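You operate a simulated robot arm through the tools that you are given. There is no shell and no other tool.

You run a simulated two-armed robot. Do the job below in one go: nothing can be reset, and whatever is moved stays where it is left.

TASK
Fit the black valve cover and tighten its wing nuts crosswise.
Fine: on the practice head; red, yellow, blue, green, in that order.

Only the result counts: the job must be done as asked and must still hold three seconds after the hand-in. Knocking over, shifting, dropping, spilling or breaking anything else fails it. Lids that push on must go on centred and level and be pressed home; caps that screw on are set level and turned clockwise until they are tight.

THE ROBOT
Two 7-joint arms with two-finger parallel grippers on one trunk that stands fixed in place. Base frame: the origin is at the foot of the trunk, x ahead of it, y to its left, z up. Lengths are in m, angles in degrees, forces in N, time in s.
The left shoulder is at [0.08, 0.131, 0.947], the right one opposite. With the tool pointing down near the work surface each hand reaches from about 0.4 to 0.86 m from the base axis, measured 20 degrees to its own side. Payload 1.57 kg a hand.
The tool frame of a hand sits at the grasp point between the pads (the TCP): z along the fingers, y along the line on which they close. The tips reach 0.03 m beyond it. The gripper opens to 0.11 m. The fingers are 0.024 m wide and 0.012 m thick; the gripper's body (0.048 by 0.112 m) begins 0.078 m behind the TCP.
Orientation is told as [roll, pitch, yaw] about the base's x, y, z axes, in that order, counted from this pose: with the fingers straight down and closing along the base's y, the tool's x points along the base's -x, its y along +y and its z along -z.

THE INTERFACE
- The arms move only by the tool jog_arm. It takes "left_deltas", "right_deltas" or both (then of equal length, played together; a hand with none holds still); each is a list that holds one entry, the list of rows, each a list of 7 numbers: the gripper command, from -1 (fully open) to 1 (shut), values between in proportion, then the shift along the base's x, y, z in m, then the turn, a rotation vector about the base's x, y, z in degrees. In form: [[[gripper, tx, ty, tz, wx, wy, wz], ...]]. A call has 1 to 20 rows; each row shifts and turns the commanded pose from where the row before left it. Each row takes 0.2 s and may step no farther than 0.05 m and 8.6 degrees from the row before; otherwise, or with a gripper value out of range, the whole call is refused. Where a pose cannot be reached the arm comes as near as it can. A force on the tool above 40 N (or 10 N above the force at the start of the call, whichever is more), or a blocked arm, ends the call early, and 0.2 s more pass. Each finger travels about 0.108 m/s and halts on what it meets, pressing with about 26 N; the grip force reading is that of the motor and also rises with nothing between the fingers. The clock runs only during rows and for 0.2 s after the last one: add rows that do not move to give the fingers time. It gives the time, the measured TCP pose, the force on the tool (base axes), the opening and the grip force at its end, in the units of the frame above (readings bear some noise), with the torque about the TCP (base axes, N m) and any sound that the robot's microphone picked up.
- Cameras (640 x 400 px; columns grow to the right, rows downward): "scene" is now at [-0.0449, 0.01, 1.4443]; the picture's right is [0.09, -1.00, 0.00], its down [-0.31, -0.03, -0.95] and it looks along [0.95, 0.08, -0.31] (base axes); focal length 291 px, centre (320, 200). "left" rides on the left gripper at [0.07, -0.016, -0.141] in its tool frame; the picture's right is [0.23, 0.97, 0.00], its down [-0.86, 0.20, -0.48] and it looks along [-0.47, 0.11, 0.88] (tool axes); focal length 222 px, centre (320, 200). "right" rides on the right gripper at [0.07, 0.016, -0.141] in its tool frame; the picture's right is [-0.23, 0.97, 0.00], its down [-0.86, -0.20, -0.48] and it looks along [-0.47, -0.11, 0.88] (tool axes); focal length 222 px, centre (320, 200). There is no depth. A picture from a camera that has moved, and an enlarged one, comes with that camera's place and axes in the base frame and with its lens.
- grab_frame(camera): a new picture of that camera. The clock stands still meanwhile.
- head_to(pan, tilt): turns the head with the scene camera to pan (to the left, within 109 degrees either way) and tilt (down, from -29 to 69), counted from straight ahead of the robot. It gives what a move gives.
- inspect(camera, box): a new picture of the part [left, top, right, bottom] of that camera's present view, enlarged. The clock stands still meanwhile.
- finish_job(): hands the job in; it is judged then, once.

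Nothing tells you positions but the pictures and the camera data. Unless the task says otherwise, let go and move clear before handing in.

The tools are called as a command line: name --argument value ..., lists and objects as JSON in quotes. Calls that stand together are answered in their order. jog_arm: Moves the arms, as the interface text tells. Its arguments: {"type":"object","properties":{"left_deltas":{"type":"array","items":{"type":"array","items":{"type":"array","items":{"type":"number"}}}},"right_deltas":{"type":"array","items":{"type":"array","items":{"type":"array","items":{"type":"number"}}}}},"required":[]} The other tools are called the same way: head_to (pan, tilt) turns the head that bears the scene camera; grab_frame (camera) takes a picture; inspect (camera, box) takes an enlarged picture of a part of a camera's view; finish_job () hands the job in.

At the start:

```text
time_s: 0.0
left_tool_pos: [0.4521, 0.2404, 1.2814]
left_ee_rot: [0.0, 0.0, 0.0]
left_ft_force: [0.3, -0.1, -0.9]
left_ft_torque: [0.0, -0.02, 0.02]
left_opening: 0.11
left_gripper_force: 0.0
right_tool_pos: [0.4084, -0.1443, 1.3705]
right_ee_rot: [0.0, 0.0, 0.0]
right_ft_force: [0.0, -0.1, 0.3]
right_ft_torque: [-0.02, 0.02, -0.05]
right_opening: 0.1102
right_gripper_force: 0.1
head pan, tilt (commanded): [4.9, 18.1]
```

scene: 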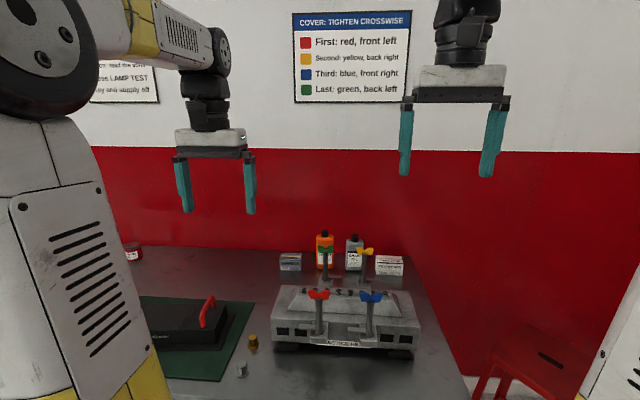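
right: 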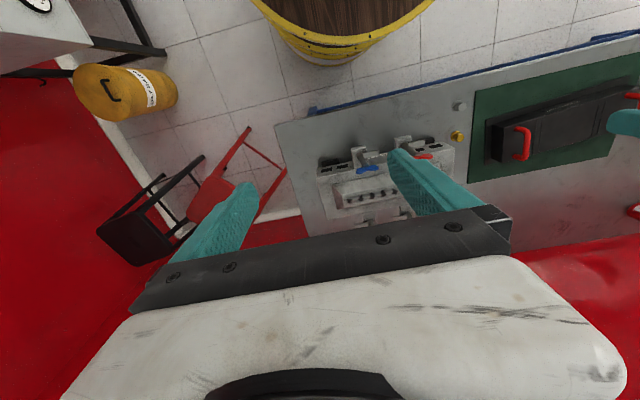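
left: 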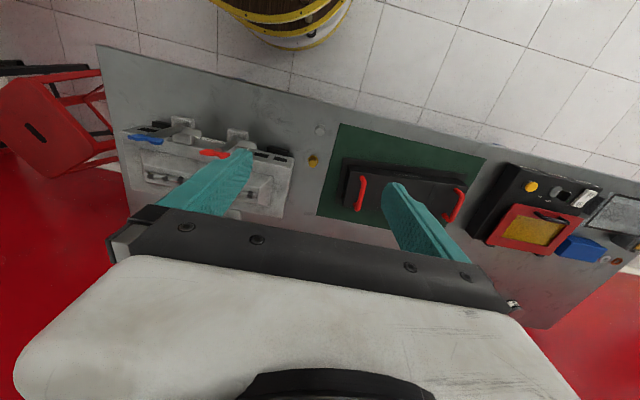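

I see a practice engine head with four posts topped by coloured wing nuts (red, blue in front, green and yellow behind), and a black cover with two red handles on a green mat to the left. I'll look closer before moving anything.

inspect --camera "scene" --box '[240, 220, 440, 370]'

inspect --camera "scene" --box '[280, 0, 420, 110]'

inspect --camera "left" --box '[90, 80, 340, 240]'

inspect --camera "left" --box '[300, 100, 500, 260]'

inspect --camera "right" --box '[280, 80, 480, 240]'

head_to --pan 15 --tilt 45

```text
2.67 times, centred on (340, 295) of scene
camera zoom: at [-0.0449, 0.01, 1.4443], right [0.09, -1.0, 0.0], down [-0.31, -0.03, -0.95], along [0.95, 0.08, -0.31], focal length 776 px, centre (267, -53)
```

zoom: 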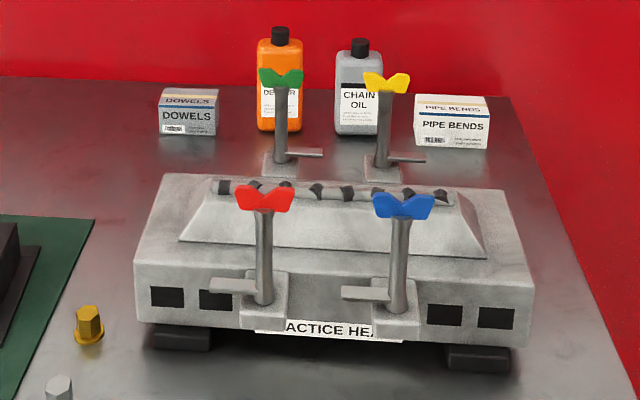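

```text
3.64 times, centred on (350, 55) of scene
camera zoom: at [-0.0449, 0.01, 1.4443], right [0.09, -1.0, 0.0], down [-0.31, -0.03, -0.95], along [0.95, 0.08, -0.31], focal length 1059 px, centre (211, 727)
```

zoom: 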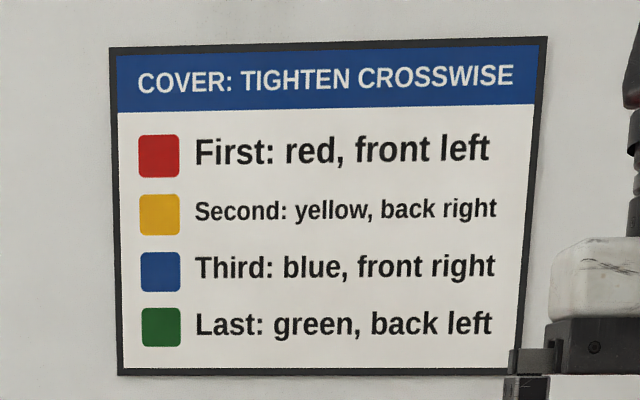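

```text
2.50 times, centred on (215, 160) of left
camera zoom: at [0.382, 0.225, 1.4225], right [-0.23, 0.97, 0.0], down [0.86, 0.2, 0.48], along [0.47, 0.11, -0.88], focal length 555 px, centre (582, 300)
```

zoom: 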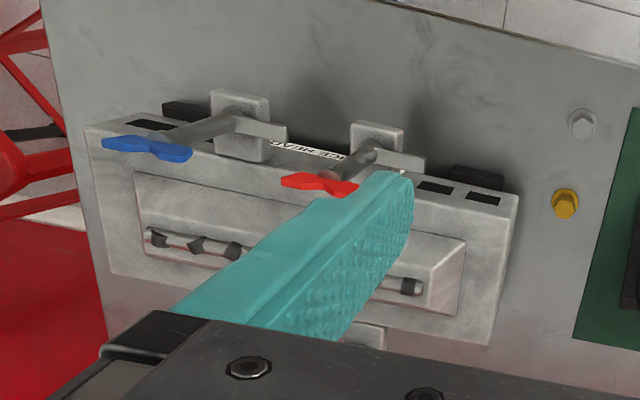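

```text
2.50 times, centred on (400, 180) of left
camera zoom: at [0.382, 0.225, 1.4225], right [-0.23, 0.97, 0.0], down [0.86, 0.2, 0.48], along [0.47, 0.11, -0.88], focal length 555 px, centre (120, 250)
```

zoom: 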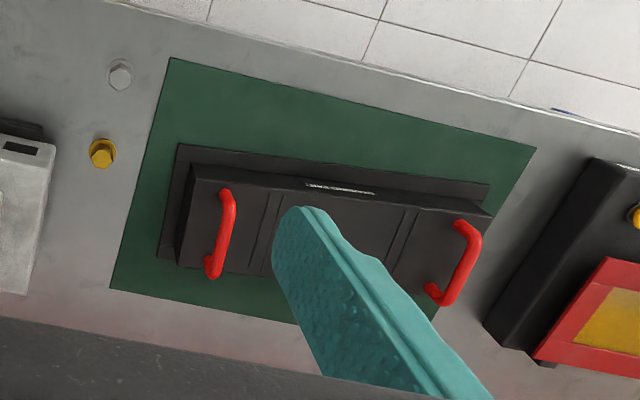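

```text
2.50 times, centred on (380, 160) of right
camera zoom: at [0.3391, -0.1285, 1.5118], right [0.23, 0.97, 0.0], down [0.86, -0.2, 0.48], along [0.47, -0.11, -0.88], focal length 555 px, centre (170, 300)
```

zoom: 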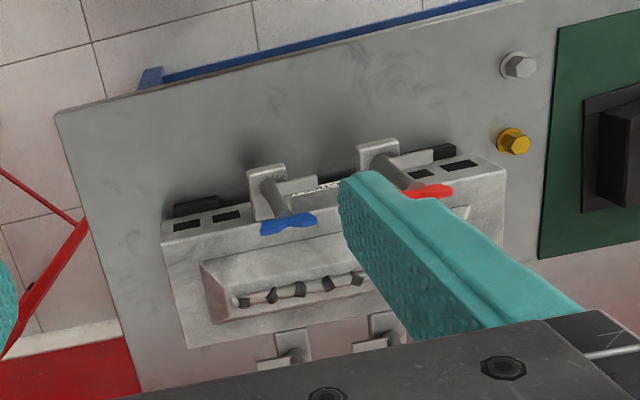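

```text
time_s: 0.9
left_tool_pos: [0.4511, 0.2406, 1.2812]
left_ee_rot: [0.0, 0.0, 0.0]
left_ft_force: [-0.8, -0.3, 0.0]
left_ft_torque: [0.0, 0.03, 0.01]
left_opening: 0.11
left_gripper_force: 0.0
right_tool_pos: [0.4081, -0.1439, 1.3713]
right_ee_rot: [0.0, 0.0, 0.0]
right_ft_force: [-0.2, 0.1, 0.3]
right_ft_torque: [-0.03, -0.01, 0.01]
right_opening: 0.1101
right_gripper_force: 0.2
head pan, tilt (commanded): [15.0, 45.0]
```

grab_frame --camera "scene"

inspect --camera "scene" --box '[240, 100, 440, 240]'

```text
taken
camera scene: at [-0.0593, 0.0229, 1.4026], right [0.26, -0.97, 0.0], down [-0.68, -0.18, -0.71], along [0.68, 0.18, -0.71], focal length 291 px, centre (320, 200)
```

scene: 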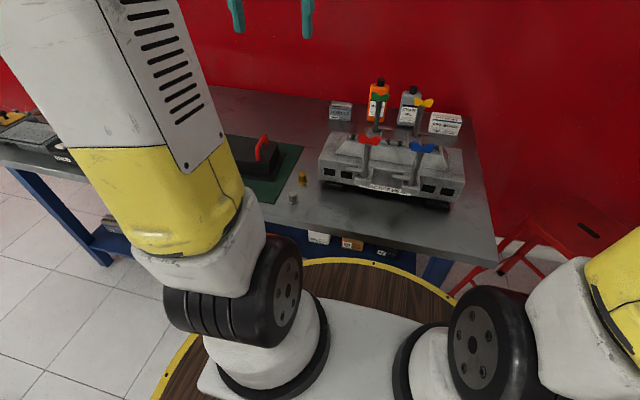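

```text
2.86 times, centred on (340, 170) of scene
camera zoom: at [-0.0593, 0.0229, 1.4026], right [0.26, -0.97, 0.0], down [-0.68, -0.18, -0.71], along [0.68, 0.18, -0.71], focal length 832 px, centre (263, 286)
```

zoom: 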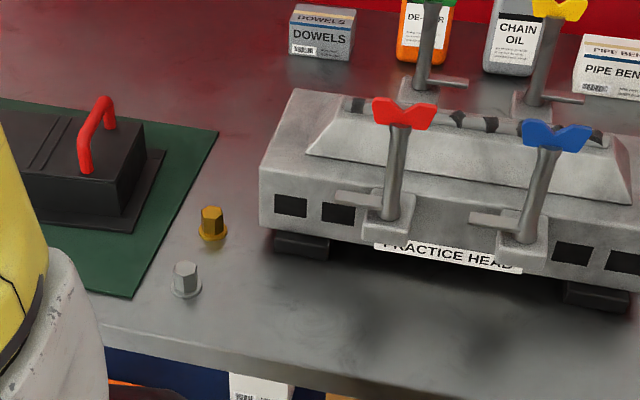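

head_to --pan 45 --tilt 35

grab_frame --camera "scene"

inspect --camera "left" --box '[460, 130, 640, 290]'

```text
time_s: 1.9
left_tool_pos: [0.4522, 0.2401, 1.2813]
left_ee_rot: [0.0, -0.1, 0.0]
left_ft_force: [-0.8, -0.1, -0.2]
left_ft_torque: [-0.04, -0.01, 0.0]
left_opening: 0.1101
left_gripper_force: 0.0
right_tool_pos: [0.4085, -0.1436, 1.3713]
right_ee_rot: [0.0, -0.1, 0.0]
right_ft_force: [0.1, -0.7, 0.0]
right_ft_torque: [-0.02, -0.03, -0.02]
right_opening: 0.1101
right_gripper_force: 0.1
head pan, tilt (commanded): [45.0, 35.0]
```

```text
taken
camera scene: at [-0.0756, 0.0641, 1.4173], right [0.71, -0.71, 0.0], down [-0.41, -0.41, -0.82], along [0.58, 0.58, -0.57], focal length 291 px, centre (320, 200)
```

scene: 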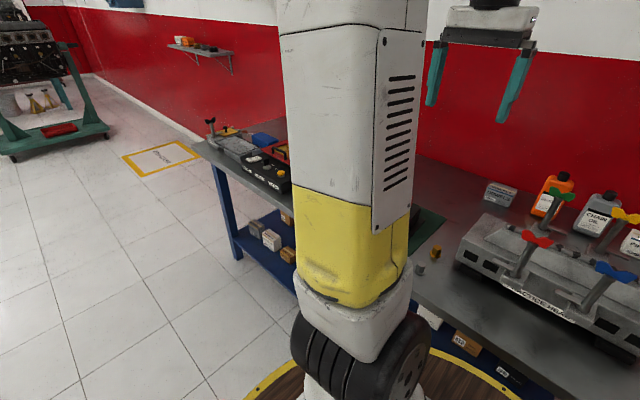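

```text
2.50 times, centred on (550, 210) of left
camera zoom: at [0.382, 0.225, 1.4225], right [-0.23, 0.97, 0.0], down [0.86, 0.2, 0.48], along [0.47, 0.11, -0.88], focal length 555 px, centre (-255, 175)
```

zoom: 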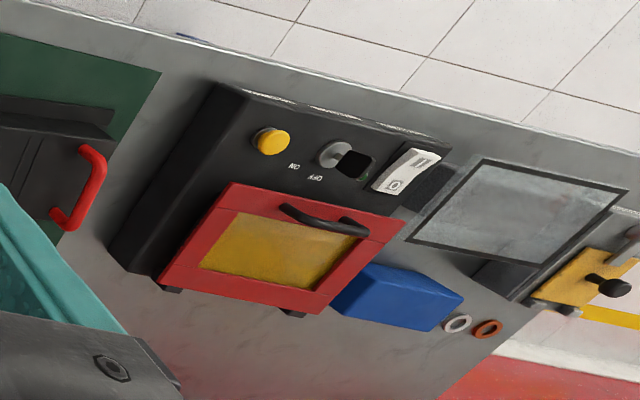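

jog_arm --left_deltas '[[[-1, 0.01, 0.04, -0.02, 0, 0, 0], [-1, 0.01, 0.04, -0.02, 0, 0, 0], [-1, 0.01, 0.04, -0.02, 0, 0, 0], [-1, 0.01, 0.04, -0.02, 0, 0, 0], [-1, 0.01, 0.04, -0.02, 0, 0, 0], [-1, 0, 0.04, -0.02, 0, 0, 0], [-1, 0, 0, 0, 0, 0, 0]]]' --right_deltas '[[[-1, 0.02, 0.01, -0.02, 0, 0, 0], [-1, 0.02, 0.02, -0.02, 0, 0, 0], [-1, 0.02, 0.02, -0.02, 0, 0, 0], [-1, 0.02, 0.02, -0.02, 0, 0, 0], [-1, 0.02, 0.02, -0.0, 0, 0, 0], [-1, 0.0, 0, -0.0, 0, 0, 0], [-1, 0, 0, 0, 0, 0, 0]]]'

grab_frame --camera "left"

grab_frame --camera "right"

```text
time_s: 3.5
left_tool_pos: [0.5014, 0.4822, 1.1616]
left_ee_rot: [-0.1, 0.0, 0.0]
left_ft_force: [0.3, -1.5, -0.3]
left_ft_torque: [-0.01, -0.01, 0.02]
left_opening: 0.1101
left_gripper_force: 0.0
right_tool_pos: [0.5092, -0.053, 1.2895]
right_ee_rot: [0.0, 0.0, 0.0]
right_ft_force: [0.7, 0.4, -0.6]
right_ft_torque: [-0.02, -0.01, 0.01]
right_opening: 0.1098
right_gripper_force: 0.2
head pan, tilt (commanded): [45.0, 35.0]
```

```text
taken
camera left: at [0.432, 0.4661, 1.302], right [-0.23, 0.97, 0.0], down [0.85, 0.2, 0.48], along [0.47, 0.11, -0.88], focal length 222 px, centre (320, 200)
```

left: 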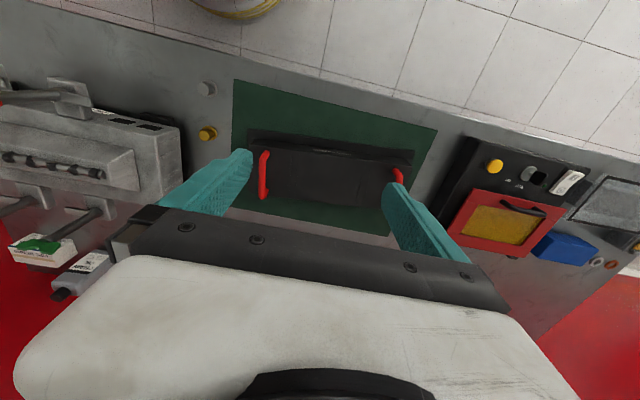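

```text
taken
camera right: at [0.4399, -0.0375, 1.4312], right [0.23, 0.97, 0.0], down [0.86, -0.2, 0.48], along [0.47, -0.11, -0.88], focal length 222 px, centre (320, 200)
```

right: 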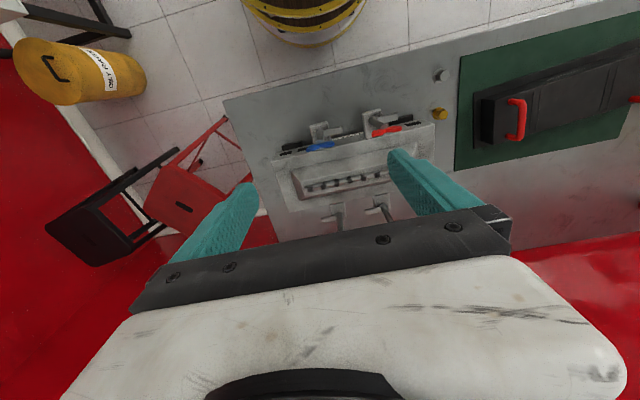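

inspect --camera "left" --box '[220, 70, 460, 230]'

inspect --camera "right" --box '[250, 90, 460, 240]'

inspect --camera "left" --box '[0, 60, 220, 220]'

inspect --camera "right" --box '[440, 40, 640, 180]'

```text
2.50 times, centred on (340, 150) of left
camera zoom: at [0.432, 0.4661, 1.302], right [-0.23, 0.97, 0.0], down [0.85, 0.2, 0.48], along [0.47, 0.11, -0.88], focal length 555 px, centre (270, 325)
```

zoom: 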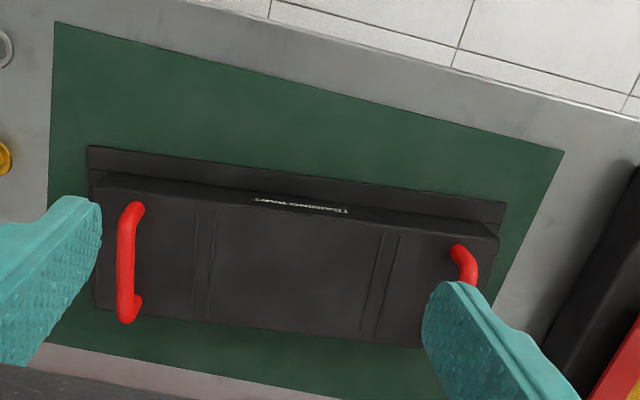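

```text
2.67 times, centred on (355, 165) of right
camera zoom: at [0.4399, -0.0375, 1.4312], right [0.23, 0.97, 0.0], down [0.86, -0.2, 0.48], along [0.47, -0.11, -0.88], focal length 592 px, centre (227, 293)
```

zoom: 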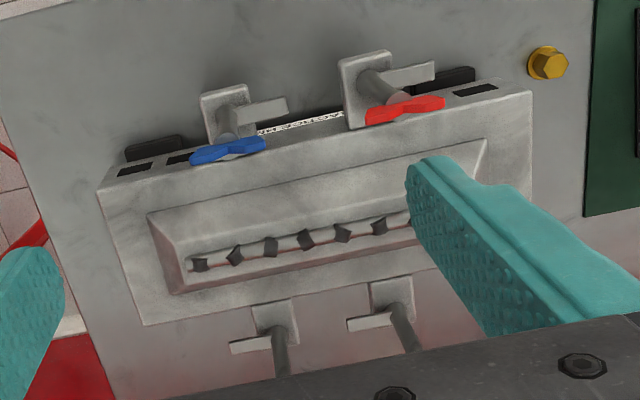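

```text
2.50 times, centred on (110, 140) of left
camera zoom: at [0.432, 0.4661, 1.302], right [-0.23, 0.97, 0.0], down [0.85, 0.2, 0.48], along [0.47, 0.11, -0.88], focal length 555 px, centre (845, 350)
```

zoom: 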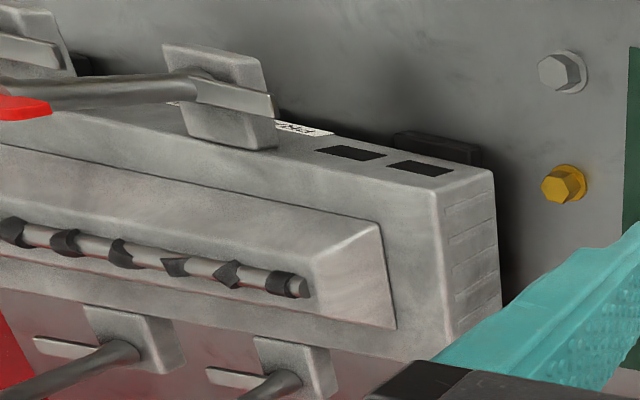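

```text
2.86 times, centred on (540, 110) of right
camera zoom: at [0.4399, -0.0375, 1.4312], right [0.23, 0.97, 0.0], down [0.86, -0.2, 0.48], along [0.47, -0.11, -0.88], focal length 635 px, centre (-309, 457)
```

zoom: 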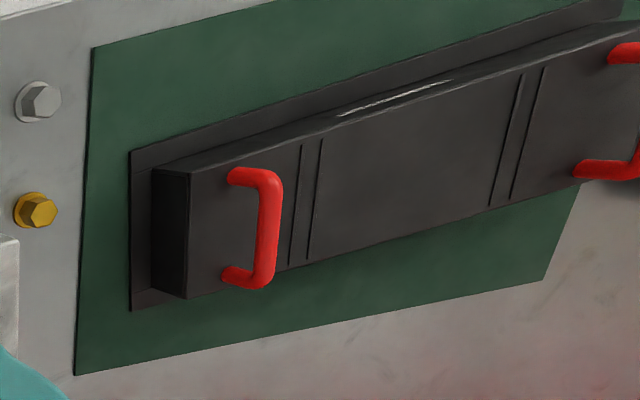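

jog_arm --left_deltas '[[[-1, 0.02, 0.03, -0.02, 0, 0, 0], [-1, 0.02, 0.03, -0.02, 0, 0, 0], [-1, 0.02, 0.03, -0.02, 0, 0, 0], [-1, 0.02, 0.03, -0.02, 0, 0, 0], [-1, 0, 0.0, 0, 0, 0, 0], [-1, 0, 0, 0, 0, 0, 0], [-1, 0, 0, 0, 0, 0, 0], [-1, 0, 0, 0, 0, 0, 0], [-1, 0, 0, 0, 0, 0, 0], [-1, 0, 0, 0, 0, 0, 0]]]' --right_deltas '[[[-1, 0.009, 0.038, -0.01, 0, 0, 0], [-1, 0.009, 0.038, -0.01, 0, 0, 0], [-1, 0.009, 0.038, -0.01, 0, 0, 0], [-1, 0.009, 0.038, -0.01, 0, 0, 0], [-1, 0.009, 0.038, -0.01, 0, 0, 0], [-1, 0.009, 0.038, -0.01, 0, 0, 0], [-1, 0.009, 0.038, -0.01, 0, 0, 0], [-1, 0.009, 0.038, -0.01, 0, 0, 0], [-1, 0.009, 0.038, -0.01, 0, 0, 0], [-1, 0.0, 0.0, 0, 0, 0, 0]]]'

grab_frame --camera "left"

grab_frame --camera "right"

grab_frame --camera "scene"

```text
time_s: 5.7
left_tool_pos: [0.5817, 0.6017, 1.0807]
left_ee_rot: [0.1, 0.1, 0.0]
left_ft_force: [-0.2, 0.1, 0.4]
left_ft_torque: [0.02, 0.02, 0.0]
left_opening: 0.1104
left_gripper_force: 0.0
right_tool_pos: [0.5772, 0.2782, 1.1935]
right_ee_rot: [0.0, 0.1, 0.0]
right_ft_force: [-0.5, 1.0, 0.4]
right_ft_torque: [-0.02, 0.08, 0.0]
right_opening: 0.1098
right_gripper_force: 0.1
right hand out of reach, approached as far as the arm can: row 9
head pan, tilt (commanded): [45.0, 35.0]
```

```text
taken
camera left: at [0.512, 0.5864, 1.2223], right [-0.23, 0.97, 0.0], down [0.86, 0.2, 0.48], along [0.47, 0.11, -0.88], focal length 222 px, centre (320, 200)
```

left: 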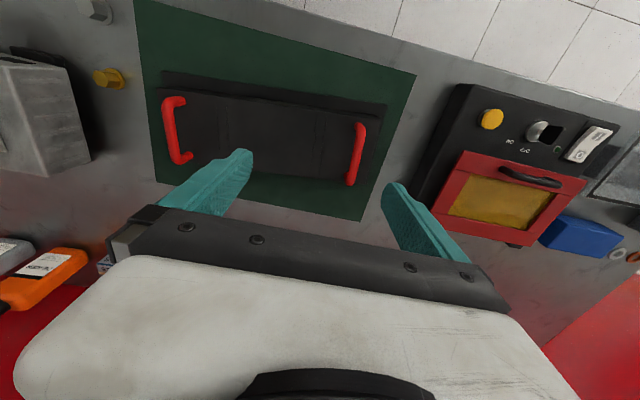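

```text
taken
camera right: at [0.5073, 0.2948, 1.3356], right [0.23, 0.97, 0.0], down [0.86, -0.2, 0.48], along [0.47, -0.11, -0.88], focal length 222 px, centre (320, 200)
```

right: 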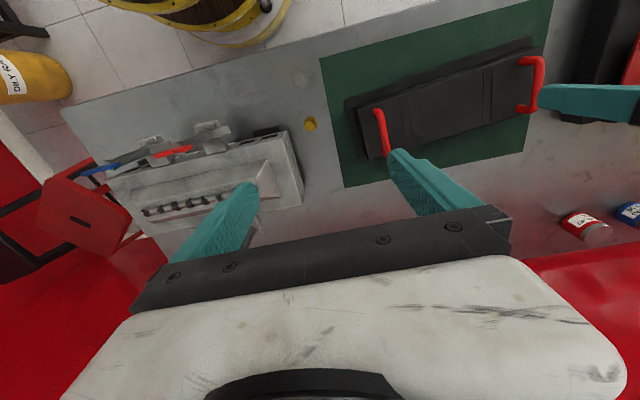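

```text
taken
camera scene: at [-0.0755, 0.0644, 1.4173], right [0.71, -0.71, 0.0], down [-0.41, -0.41, -0.82], along [0.58, 0.58, -0.57], focal length 291 px, centre (320, 200)
```

scene: 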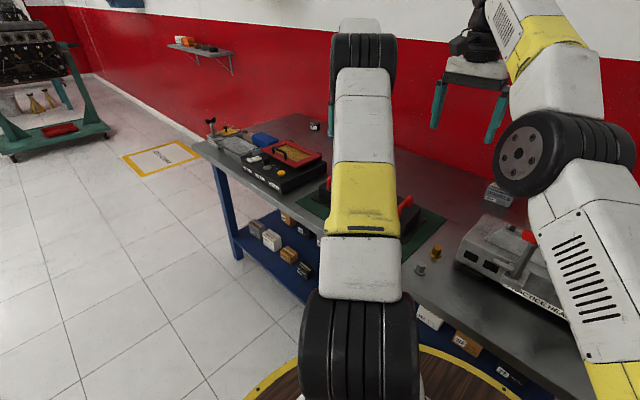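

inspect --camera "left" --box '[130, 50, 420, 230]'

inspect --camera "right" --box '[320, 20, 560, 200]'

inspect --camera "right" --box '[70, 90, 330, 260]'

```text
2.21 times, centred on (275, 140) of left
camera zoom: at [0.512, 0.5864, 1.2223], right [-0.23, 0.97, 0.0], down [0.86, 0.2, 0.48], along [0.47, 0.11, -0.88], focal length 490 px, centre (419, 332)
```

zoom: 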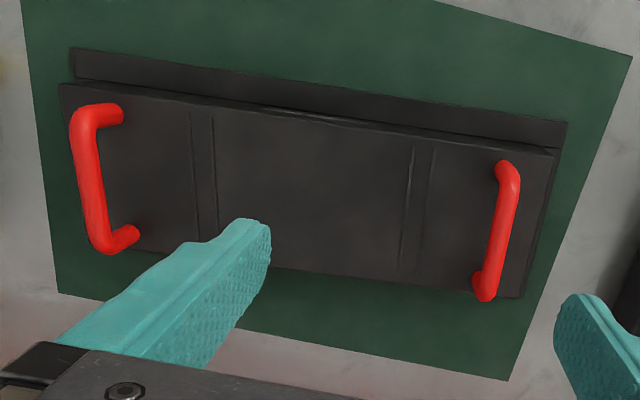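

```text
2.22 times, centred on (440, 110) of right
camera zoom: at [0.5073, 0.2948, 1.3356], right [0.23, 0.97, 0.0], down [0.86, -0.2, 0.48], along [0.47, -0.11, -0.88], focal length 494 px, centre (53, 400)
```

zoom: 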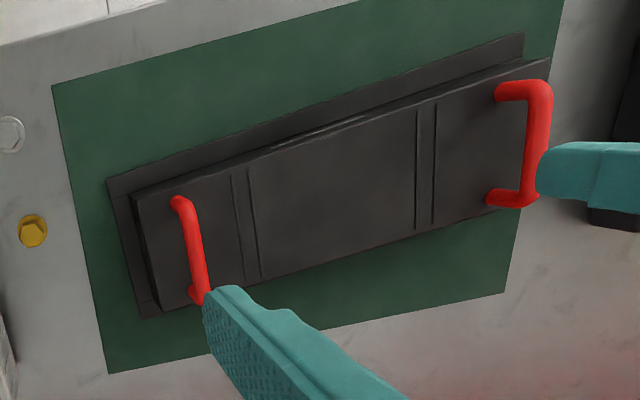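

```text
2.35 times, centred on (200, 175) of right
camera zoom: at [0.5073, 0.2948, 1.3356], right [0.23, 0.97, 0.0], down [0.86, -0.2, 0.48], along [0.47, -0.11, -0.88], focal length 523 px, centre (602, 259)
```

zoom: 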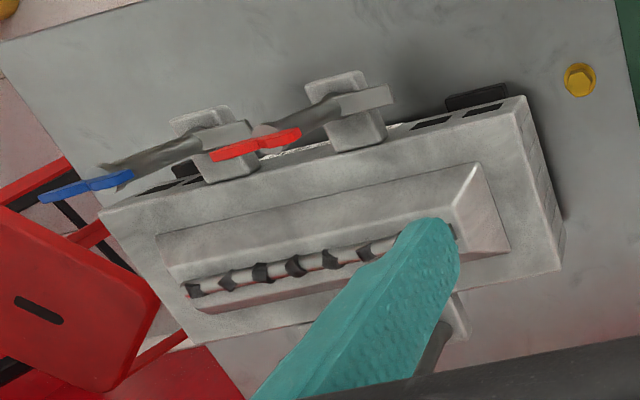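

jog_arm --left_deltas '[[[-0.3, 0, 0, 0, 0, 0, 5.6], [-0.3, 0.005, 0.01, -0.02, 7, 0, 0], [-0.3, 0.005, 0.02, -0.02, 7, 0, 0], [-0.3, 0.005, 0.02, -0.02, 7, 0, 0], [-0.3, 0, 0, 0, 0, 0, 0]]]' --right_deltas '[[[-0.3, 0, 0, -0.04, 0, 0, 5.6], [-0.3, 0, 0, -0.04, 7, 0, 0], [-0.3, 0, 0.02, -0.04, 7, 0, 0], [-0.3, 0, 0.02, -0.04, 7, 0, 0], [-0.3, 0, 0, 0, 0, 0, 0]]]'

grab_frame --camera "left"

grab_frame --camera "right"

```text
time_s: 6.9
left_tool_pos: [0.5965, 0.6512, 1.0217]
left_ee_rot: [21.0, -1.9, 5.1]
left_ft_force: [0.4, 0.6, 0.7]
left_ft_torque: [-0.02, -0.03, 0.01]
left_opening: 0.0715
left_gripper_force: 0.1
right_tool_pos: [0.6393, 0.3704, 1.0771]
right_ee_rot: [20.9, -1.9, 5.2]
right_ft_force: [0.1, -0.6, -0.1]
right_ft_torque: [-0.01, -0.01, 0.01]
right_opening: 0.0715
right_gripper_force: 0.0
right hand out of reach, approached as far as the arm can: row 1, 2, 3, 4
head pan, tilt (commanded): [45.0, 35.0]
```

```text
taken
camera left: at [0.5291, 0.5797, 1.1448], right [-0.32, 0.88, 0.34], down [0.83, 0.09, 0.55], along [0.45, 0.46, -0.76], focal length 222 px, centre (320, 200)
```

left: 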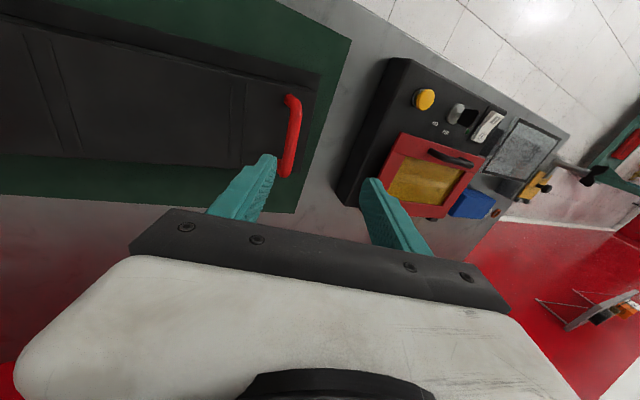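

```text
taken
camera right: at [0.5696, 0.3285, 1.2133], right [0.13, 0.93, 0.35], down [0.87, -0.28, 0.4], along [0.47, 0.26, -0.84], focal length 222 px, centre (320, 200)
```

right: 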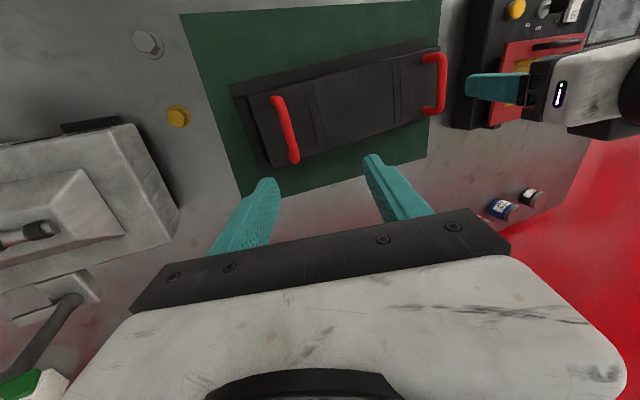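

jog_arm --right_deltas '[[[-0.3, 0, 0, 0, 0, 0, 0], [-0.3, 0, 0, 0, 0, 0, 0]]]'

grab_frame --camera "scene"

```text
time_s: 7.5
left_tool_pos: [0.5972, 0.651, 1.0226]
left_ee_rot: [20.9, -2.0, 5.2]
left_ft_force: [0.1, 0.1, -0.7]
left_ft_torque: [-0.01, 0.04, 0.02]
left_opening: 0.0718
left_gripper_force: 0.1
right_tool_pos: [0.6391, 0.37, 1.0773]
right_ee_rot: [20.8, -1.9, 5.3]
right_ft_force: [-0.1, 0.2, 0.3]
right_ft_torque: [0.0, 0.02, 0.0]
right_opening: 0.0716
right_gripper_force: 0.0
head pan, tilt (commanded): [45.0, 35.0]
```

```text
taken
camera scene: at [-0.0755, 0.0644, 1.4173], right [0.71, -0.71, 0.0], down [-0.41, -0.41, -0.82], along [0.58, 0.58, -0.57], focal length 291 px, centre (320, 200)
```

scene: 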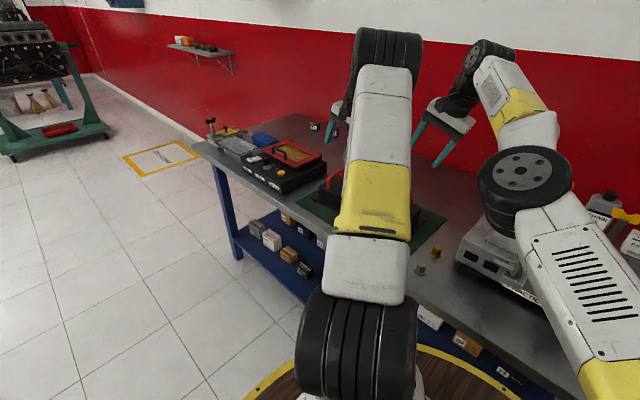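

jog_arm --left_deltas '[[[-0.3, 0.001, 0.004, -0.024, 0, 0, 0], [-0.3, 0.001, 0.004, -0.024, 0, 0, 0], [-0.3, 0.001, 0.004, -0.024, 0, 0, 0], [-0.3, 0, 0, 0, 0, 0, 0]]]' --right_deltas '[[[-0.3, -0.0037, 0.008, -0.042, 0, 0, 0], [-0.3, -0.0037, 0.008, -0.042, 0, 0, 0], [-0.3, -0.0037, 0.008, -0.042, 0, 0, 0], [-0.3, 0, 0, 0, 0, 0, 0]]]'

grab_frame --camera "left"

grab_frame --camera "right"

```text
time_s: 8.5
left_tool_pos: [0.6013, 0.6634, 0.9474]
left_ee_rot: [20.8, -2.0, 5.2]
left_ft_force: [0.5, 0.6, -0.5]
left_ft_torque: [0.02, 0.01, 0.04]
left_opening: 0.0717
left_gripper_force: 0.0
right_tool_pos: [0.6434, 0.4059, 0.9561]
right_ee_rot: [20.8, -1.9, 5.3]
right_ft_force: [-0.7, -0.1, -0.6]
right_ft_torque: [-0.01, 0.0, 0.0]
right_opening: 0.0716
right_gripper_force: 0.0
right hand out of reach, approached as far as the arm can: row 1, 2, 3
head pan, tilt (commanded): [45.0, 35.0]
```

```text
taken
camera left: at [0.533, 0.5914, 1.0721], right [-0.32, 0.88, 0.34], down [0.83, 0.09, 0.55], along [0.45, 0.46, -0.76], focal length 222 px, centre (320, 200)
```

left: 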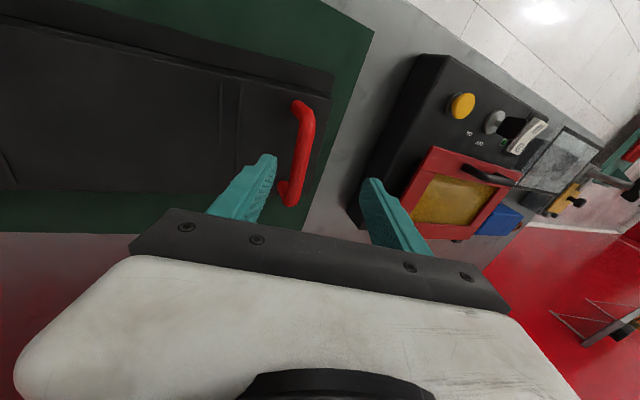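

```text
taken
camera right: at [0.5725, 0.3644, 1.0912], right [0.13, 0.93, 0.35], down [0.87, -0.28, 0.4], along [0.47, 0.26, -0.84], focal length 222 px, centre (320, 200)
```

right: 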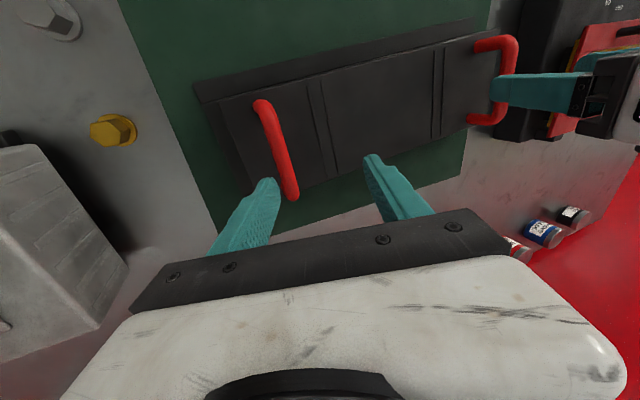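

jog_arm --right_deltas '[[[-0.3, -0.015, -0.012, 0, 0, 0, 0], [-0.3, 0, 0, 0, 0, 0, 0]]]'

```text
time_s: 9.1
left_tool_pos: [0.6012, 0.6628, 0.9488]
left_ee_rot: [20.9, -2.1, 5.1]
left_ft_force: [-0.6, -0.1, -0.2]
left_ft_torque: [0.01, 0.01, -0.02]
left_opening: 0.0717
left_gripper_force: 0.0
right_tool_pos: [0.6423, 0.4055, 0.9584]
right_ee_rot: [20.9, -1.9, 5.3]
right_ft_force: [0.1, -0.5, -1.0]
right_ft_torque: [-0.01, 0.0, 0.03]
right_opening: 0.0716
right_gripper_force: 0.0
right hand out of reach, approached as far as the arm can: row 1
head pan, tilt (commanded): [45.0, 35.0]
```

jog_arm --right_deltas '[[[-0.3, 0, 0, 0, -5, 0, 0], [-0.3, 0, 0, 0, -5, 0, 0], [-0.3, 0, 0, 0, 0, 0, 0]]]'

```text
time_s: 9.9
left_tool_pos: [0.6006, 0.6623, 0.9489]
left_ee_rot: [20.9, -2.0, 5.1]
left_ft_force: [0.0, 1.1, -0.2]
left_ft_torque: [0.0, 0.0, 0.01]
left_opening: 0.0715
left_gripper_force: 0.1
right_tool_pos: [0.6272, 0.3943, 0.9543]
right_ee_rot: [13.4, -1.3, 5.3]
right_ft_force: [0.3, -0.7, 0.5]
right_ft_torque: [0.0, 0.0, -0.02]
right_opening: 0.0715
right_gripper_force: 0.0
right hand out of reach, approached as far as the arm can: row 1, 2
head pan, tilt (commanded): [45.0, 35.0]
```

jog_arm --right_deltas '[[[-0.3, 0, 0, -0.01, 0, 0, 0], [-0.3, 0, 0, -0.01, 0, 0, 0], [-0.3, 0, 0, 0, 0, 0, 0]]]'

grab_frame --camera "right"

```text
time_s: 10.7
left_tool_pos: [0.6001, 0.6626, 0.9488]
left_ee_rot: [20.9, -2.0, 5.2]
left_ft_force: [-0.5, -0.6, 0.7]
left_ft_torque: [0.02, 0.03, 0.02]
left_opening: 0.0716
left_gripper_force: 0.0
right_tool_pos: [0.6246, 0.3906, 0.9331]
right_ee_rot: [10.9, -1.0, 5.5]
right_ft_force: [0.2, 0.5, -0.7]
right_ft_torque: [0.0, 0.02, -0.02]
right_opening: 0.0716
right_gripper_force: 0.1
right hand out of reach, approached as far as the arm can: row 1
head pan, tilt (commanded): [45.0, 35.0]
```

```text
taken
camera right: at [0.5531, 0.3721, 1.0738], right [0.13, 0.97, 0.19], down [0.87, -0.2, 0.45], along [0.47, 0.11, -0.87], focal length 222 px, centre (320, 200)
```

right: 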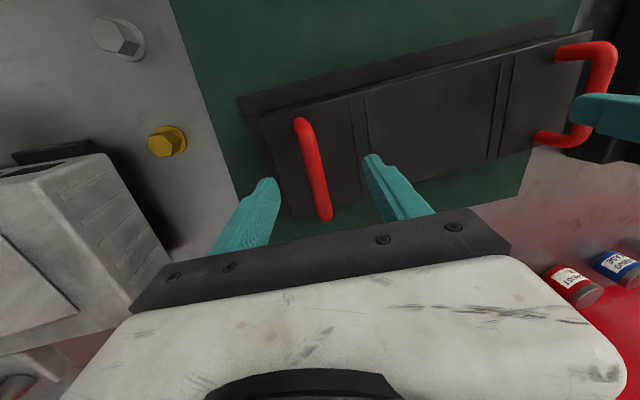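

jog_arm --right_deltas '[[[-0.3, 0, 0, 0, 5, 0, 0], [-0.3, 0, 0, 0, 5, 0, 0], [-0.3, 0.002, 0.002, 0, 0, 0, 0], [-0.3, 0, 0, 0, 0, 0, 0]]]'

inspect --camera "right" --box '[220, 80, 420, 230]'

inspect --camera "left" --box '[220, 80, 420, 230]'

```text
time_s: 11.7
left_tool_pos: [0.6009, 0.663, 0.9483]
left_ee_rot: [20.9, -1.9, 5.2]
left_ft_force: [0.0, 0.8, 0.3]
left_ft_torque: [0.0, 0.02, 0.0]
left_opening: 0.0717
left_gripper_force: 0.1
right_tool_pos: [0.6461, 0.4095, 0.9345]
right_ee_rot: [21.0, -1.9, 5.2]
right_ft_force: [0.3, 0.5, 0.2]
right_ft_torque: [-0.01, 0.03, -0.02]
right_opening: 0.0714
right_gripper_force: 0.1
right hand out of reach, approached as far as the arm can: row 1, 2
head pan, tilt (commanded): [45.0, 35.0]
```

```text
2.67 times, centred on (320, 155) of right
camera zoom: at [0.5756, 0.3676, 1.0709], right [0.13, 0.93, 0.36], down [0.87, -0.28, 0.4], along [0.47, 0.26, -0.84], focal length 592 px, centre (320, 320)
```

zoom: 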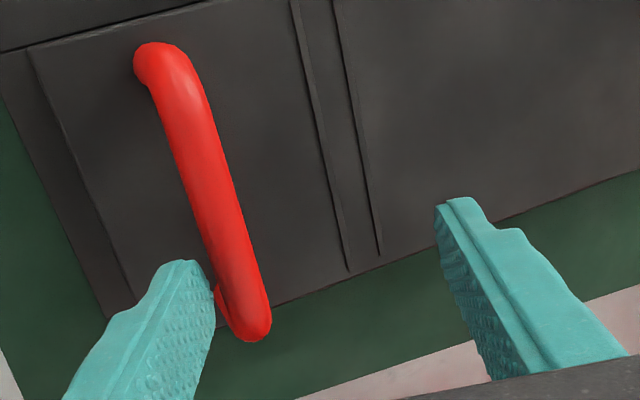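

```text
2.67 times, centred on (320, 155) of left
camera zoom: at [0.5331, 0.5914, 1.0722], right [-0.32, 0.88, 0.34], down [0.83, 0.09, 0.55], along [0.45, 0.46, -0.76], focal length 592 px, centre (320, 320)
```

zoom: 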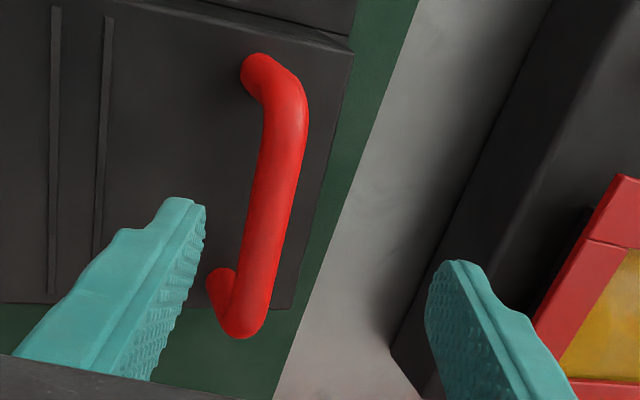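

jog_arm --right_deltas '[[[-0.3, 0.008, 0.006, 0, 0, 0, 0], [-0.3, 0, 0, 0, 0, 0, 0]]]'

head_to --pan 20 --tilt 25

grab_frame --camera "scene"

```text
time_s: 12.3
left_tool_pos: [0.6015, 0.6629, 0.9475]
left_ee_rot: [20.8, -2.0, 5.1]
left_ft_force: [0.0, 0.0, -0.5]
left_ft_torque: [0.01, 0.01, 0.01]
left_opening: 0.0711
left_gripper_force: 0.1
right_tool_pos: [0.646, 0.4093, 0.9348]
right_ee_rot: [20.8, -2.0, 5.1]
right_ft_force: [0.1, -0.7, -0.8]
right_ft_torque: [0.0, 0.0, 0.01]
right_opening: 0.0715
right_gripper_force: 0.0
right hand out of reach, approached as far as the arm can: row 1
head pan, tilt (commanded): [45.0, 35.0]
```

```text
time_s: 13.2
left_tool_pos: [0.6009, 0.6626, 0.9478]
left_ee_rot: [20.9, -2.0, 5.1]
left_ft_force: [0.3, -0.1, 0.1]
left_ft_torque: [-0.03, -0.05, 0.0]
left_opening: 0.0715
left_gripper_force: 0.1
right_tool_pos: [0.6457, 0.4086, 0.9368]
right_ee_rot: [20.9, -2.0, 5.1]
right_ft_force: [-0.5, -0.2, 0.6]
right_ft_torque: [-0.01, 0.0, 0.0]
right_opening: 0.0714
right_gripper_force: 0.0
head pan, tilt (commanded): [20.0, 25.0]
```

```text
taken
camera scene: at [-0.0512, 0.0337, 1.433], right [0.34, -0.94, 0.0], down [-0.4, -0.15, -0.91], along [0.85, 0.31, -0.42], focal length 291 px, centre (320, 200)
```

scene: 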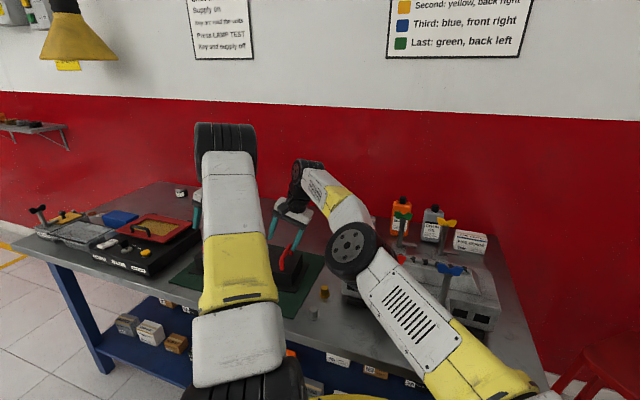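

jog_arm --right_deltas '[[[-0.3, -0.03, -0.03, 0.02, 0, 0, 0], [-0.3, -0.03, -0.03, 0.02, 0, 0, 0], [-0.3, -0.03, -0.03, 0.02, 0, 0, 0], [-0.3, 0, 0, 0, 0, 0, 0]]]'

```text
time_s: 14.2
left_tool_pos: [0.6003, 0.6633, 0.9476]
left_ee_rot: [20.9, -2.0, 5.2]
left_ft_force: [-0.7, -0.7, 0.7]
left_ft_torque: [0.01, 0.03, -0.04]
left_opening: 0.0715
left_gripper_force: 0.1
right_tool_pos: [0.6431, 0.3913, 1.0139]
right_ee_rot: [20.8, -1.8, 5.3]
right_ft_force: [-0.1, 0.1, -0.3]
right_ft_torque: [0.01, -0.01, 0.03]
right_opening: 0.0715
right_gripper_force: 0.0
right hand out of reach, approached as far as the arm can: row 1, 2, 3
head pan, tilt (commanded): [20.0, 25.0]
```

jog_arm --right_deltas '[[[-0.3, -0.002, 0, -0.02, 0, 0, 0], [-0.3, -0.002, 0, -0.02, 0, 0, 0], [-0.3, 0, 0, 0, 0, 0, 0]]]'

```text
time_s: 14.9
left_tool_pos: [0.6008, 0.6629, 0.9485]
left_ee_rot: [20.9, -2.0, 5.2]
left_ft_force: [0.3, -0.3, 0.9]
left_ft_torque: [0.02, 0.03, -0.04]
left_opening: 0.0712
left_gripper_force: 0.1
right_tool_pos: [0.6458, 0.3967, 0.975]
right_ee_rot: [20.8, -1.8, 5.3]
right_ft_force: [0.1, 0.1, 0.0]
right_ft_torque: [0.01, -0.01, -0.01]
right_opening: 0.0714
right_gripper_force: 0.0
right hand out of reach, approached as far as the arm can: row 1, 2
head pan, tilt (commanded): [20.0, 25.0]
```

jog_arm --right_deltas '[[[-0.3, -0.01, -0.01, 0.03, -7, 0, 0], [-0.3, -0.01, -0.01, 0.03, -7, 0, 0], [-0.3, -0.02, -0.02, 0.02, -7, 0, 0], [-0.3, -0.03, -0.03, 0.02, 0, 0, 0], [-0.3, -0.03, -0.03, 0.02, 0, 0, 0], [-0.3, -0.03, -0.03, 0.02, 0, 0, 0], [-0.3, 0, 0, 0, 0, 0, 0]]]'

```text
time_s: 16.6
left_tool_pos: [0.6004, 0.6625, 0.9476]
left_ee_rot: [20.8, -2.0, 5.1]
left_ft_force: [-0.1, 0.6, -0.5]
left_ft_torque: [-0.02, 0.03, -0.02]
left_opening: 0.0716
left_gripper_force: 0.0
right_tool_pos: [0.567, 0.3194, 1.1444]
right_ee_rot: [-0.2, 0.1, 5.6]
right_ft_force: [1.6, -0.2, -0.6]
right_ft_torque: [0.01, 0.03, 0.01]
right_opening: 0.0715
right_gripper_force: 0.1
right hand out of reach, approached as far as the arm can: row 1, 2, 4, 5, 6
head pan, tilt (commanded): [20.0, 25.0]
```

jog_arm --right_deltas '[[[-0.3, -0.007, -0.045, 0.018, 0, 0, 0], [-0.3, -0.007, -0.045, 0.018, 0, 0, 0], [-0.3, -0.007, -0.045, 0.018, 0, 0, 0], [-0.3, -0.007, -0.045, 0.018, 0, 0, 0], [-0.3, 0, 0, 0, 0, 0, 0]]]'

grab_frame --camera "scene"

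```text
time_s: 17.8
left_tool_pos: [0.6015, 0.6619, 0.9477]
left_ee_rot: [20.8, -2.0, 5.2]
left_ft_force: [-0.3, -0.4, -0.6]
left_ft_torque: [-0.01, 0.01, -0.01]
left_opening: 0.0714
left_gripper_force: 0.1
right_tool_pos: [0.5715, 0.1842, 1.2273]
right_ee_rot: [0.0, -0.1, 5.6]
right_ft_force: [-1.3, 0.1, 0.2]
right_ft_torque: [0.0, -0.01, 0.0]
right_opening: 0.0715
right_gripper_force: 0.1
right hand out of reach, approached as far as the arm can: row 1, 2
head pan, tilt (commanded): [20.0, 25.0]
```

```text
taken
camera scene: at [-0.0514, 0.0333, 1.4331], right [0.34, -0.94, 0.0], down [-0.4, -0.14, -0.91], along [0.85, 0.31, -0.42], focal length 291 px, centre (320, 200)
```

scene: 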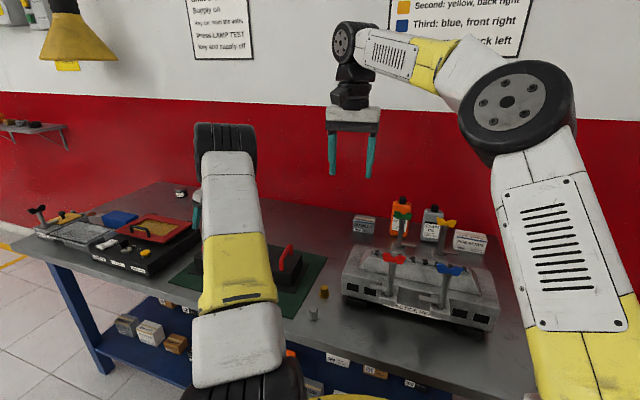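

jog_arm --right_deltas '[[[-0.3, -0.0025, 0.019, -0.027, 6.75, 0, 0], [-0.3, -0.0025, 0.019, -0.027, 6.75, 0, 0], [-0.3, -0.0025, 0.019, -0.027, 6.75, 0, 0], [-0.3, -0.0025, 0.019, -0.027, 6.75, 0, 0], [-0.3, 0.01, 0.021, -0.025, 0, 0, 0], [-0.3, 0.01, 0.021, -0.025, 0, 0, 0], [-0.3, 0.01, 0.021, -0.025, 0, 0, 0], [-0.3, 0.01, 0.021, -0.025, 0, 0, 0], [-0.3, 0, 0, 0, 0, 0, 0]]]'

grab_frame --camera "right"

grab_frame --camera "scene"

```text
time_s: 19.8
left_tool_pos: [0.6013, 0.6615, 0.9483]
left_ee_rot: [20.8, -1.9, 5.2]
left_ft_force: [-0.3, -0.3, -1.0]
left_ft_torque: [-0.01, -0.01, 0.0]
left_opening: 0.0715
left_gripper_force: 0.0
right_tool_pos: [0.6012, 0.3447, 1.0183]
right_ee_rot: [26.9, -2.5, 5.0]
right_ft_force: [0.3, 0.7, -0.7]
right_ft_torque: [0.0, 0.0, -0.01]
right_opening: 0.0715
right_gripper_force: 0.0
head pan, tilt (commanded): [20.0, 25.0]
```

```text
taken
camera right: at [0.5306, 0.2879, 1.1492], right [0.13, 0.88, 0.45], down [0.87, -0.32, 0.37], along [0.47, 0.34, -0.81], focal length 222 px, centre (320, 200)
```

right: 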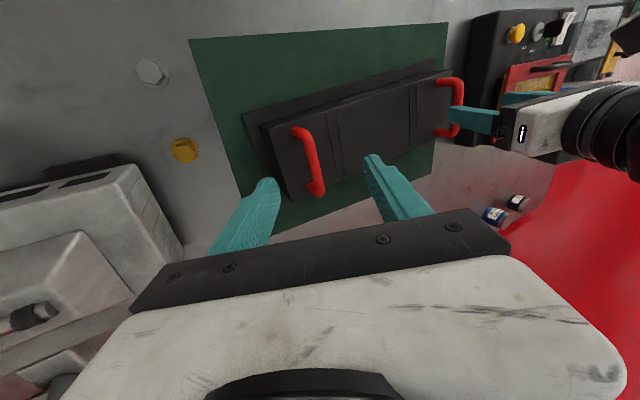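

```text
taken
camera scene: at [-0.0512, 0.0336, 1.4331], right [0.34, -0.94, 0.0], down [-0.4, -0.14, -0.91], along [0.85, 0.31, -0.42], focal length 291 px, centre (320, 200)
```

scene: 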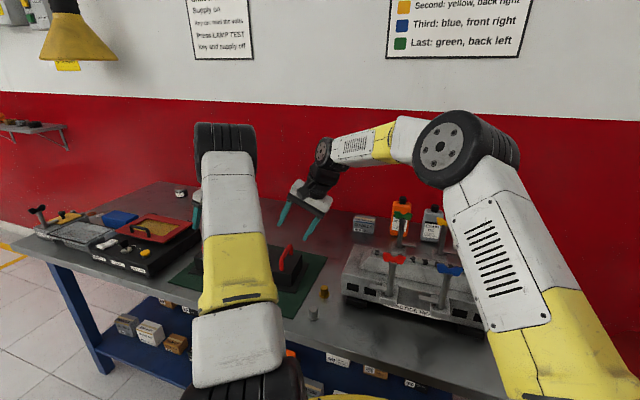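

jog_arm --right_deltas '[[[-0.3, 0.009, 0.0163, -0.022, 0, 0, 0], [-0.3, 0.009, 0.0163, -0.022, 0, 0, 0], [-0.3, 0.009, 0.0163, -0.022, 0, 0, 0], [-0.3, 0, 0, 0, 0, 0, 0]]]'

inspect --camera "right" --box '[220, 80, 420, 230]'

inspect --camera "scene" --box '[250, 130, 350, 300]'

```text
time_s: 20.8
left_tool_pos: [0.5999, 0.663, 0.9481]
left_ee_rot: [21.0, -2.0, 5.2]
left_ft_force: [0.0, 0.5, 0.3]
left_ft_torque: [0.04, 0.01, 0.0]
left_opening: 0.0716
left_gripper_force: 0.0
right_tool_pos: [0.6285, 0.3934, 0.9537]
right_ee_rot: [26.9, -2.5, 5.0]
right_ft_force: [0.7, -0.2, 0.0]
right_ft_torque: [0.0, -0.02, -0.03]
right_opening: 0.0714
right_gripper_force: 0.1
head pan, tilt (commanded): [20.0, 25.0]
```

```text
2.67 times, centred on (320, 155) of right
camera zoom: at [0.5574, 0.3368, 1.0839], right [0.13, 0.88, 0.45], down [0.87, -0.32, 0.37], along [0.47, 0.34, -0.81], focal length 592 px, centre (320, 320)
```

zoom: 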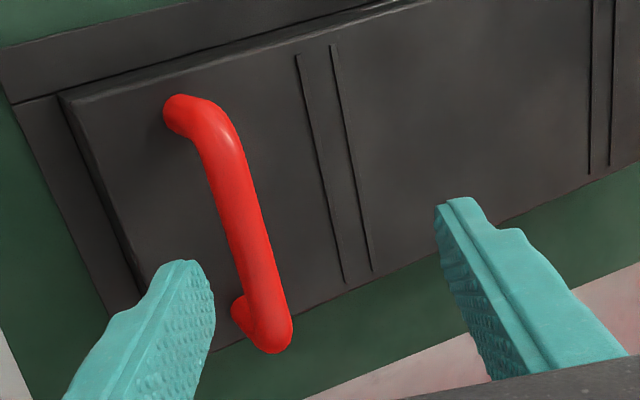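

```text
2.35 times, centred on (300, 215) of scene
camera zoom: at [-0.0512, 0.0336, 1.4331], right [0.34, -0.94, 0.0], down [-0.4, -0.14, -0.91], along [0.85, 0.31, -0.42], focal length 685 px, centre (367, 165)
```

zoom: 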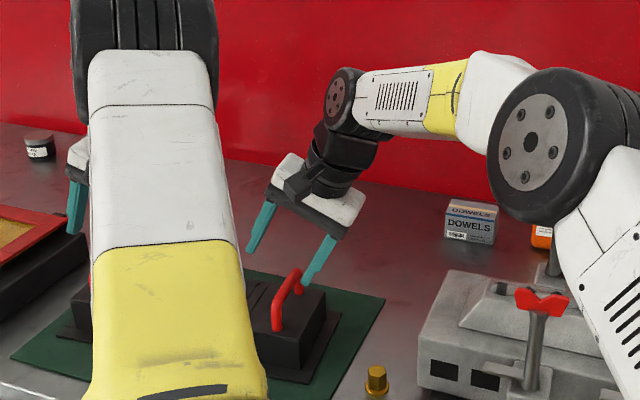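

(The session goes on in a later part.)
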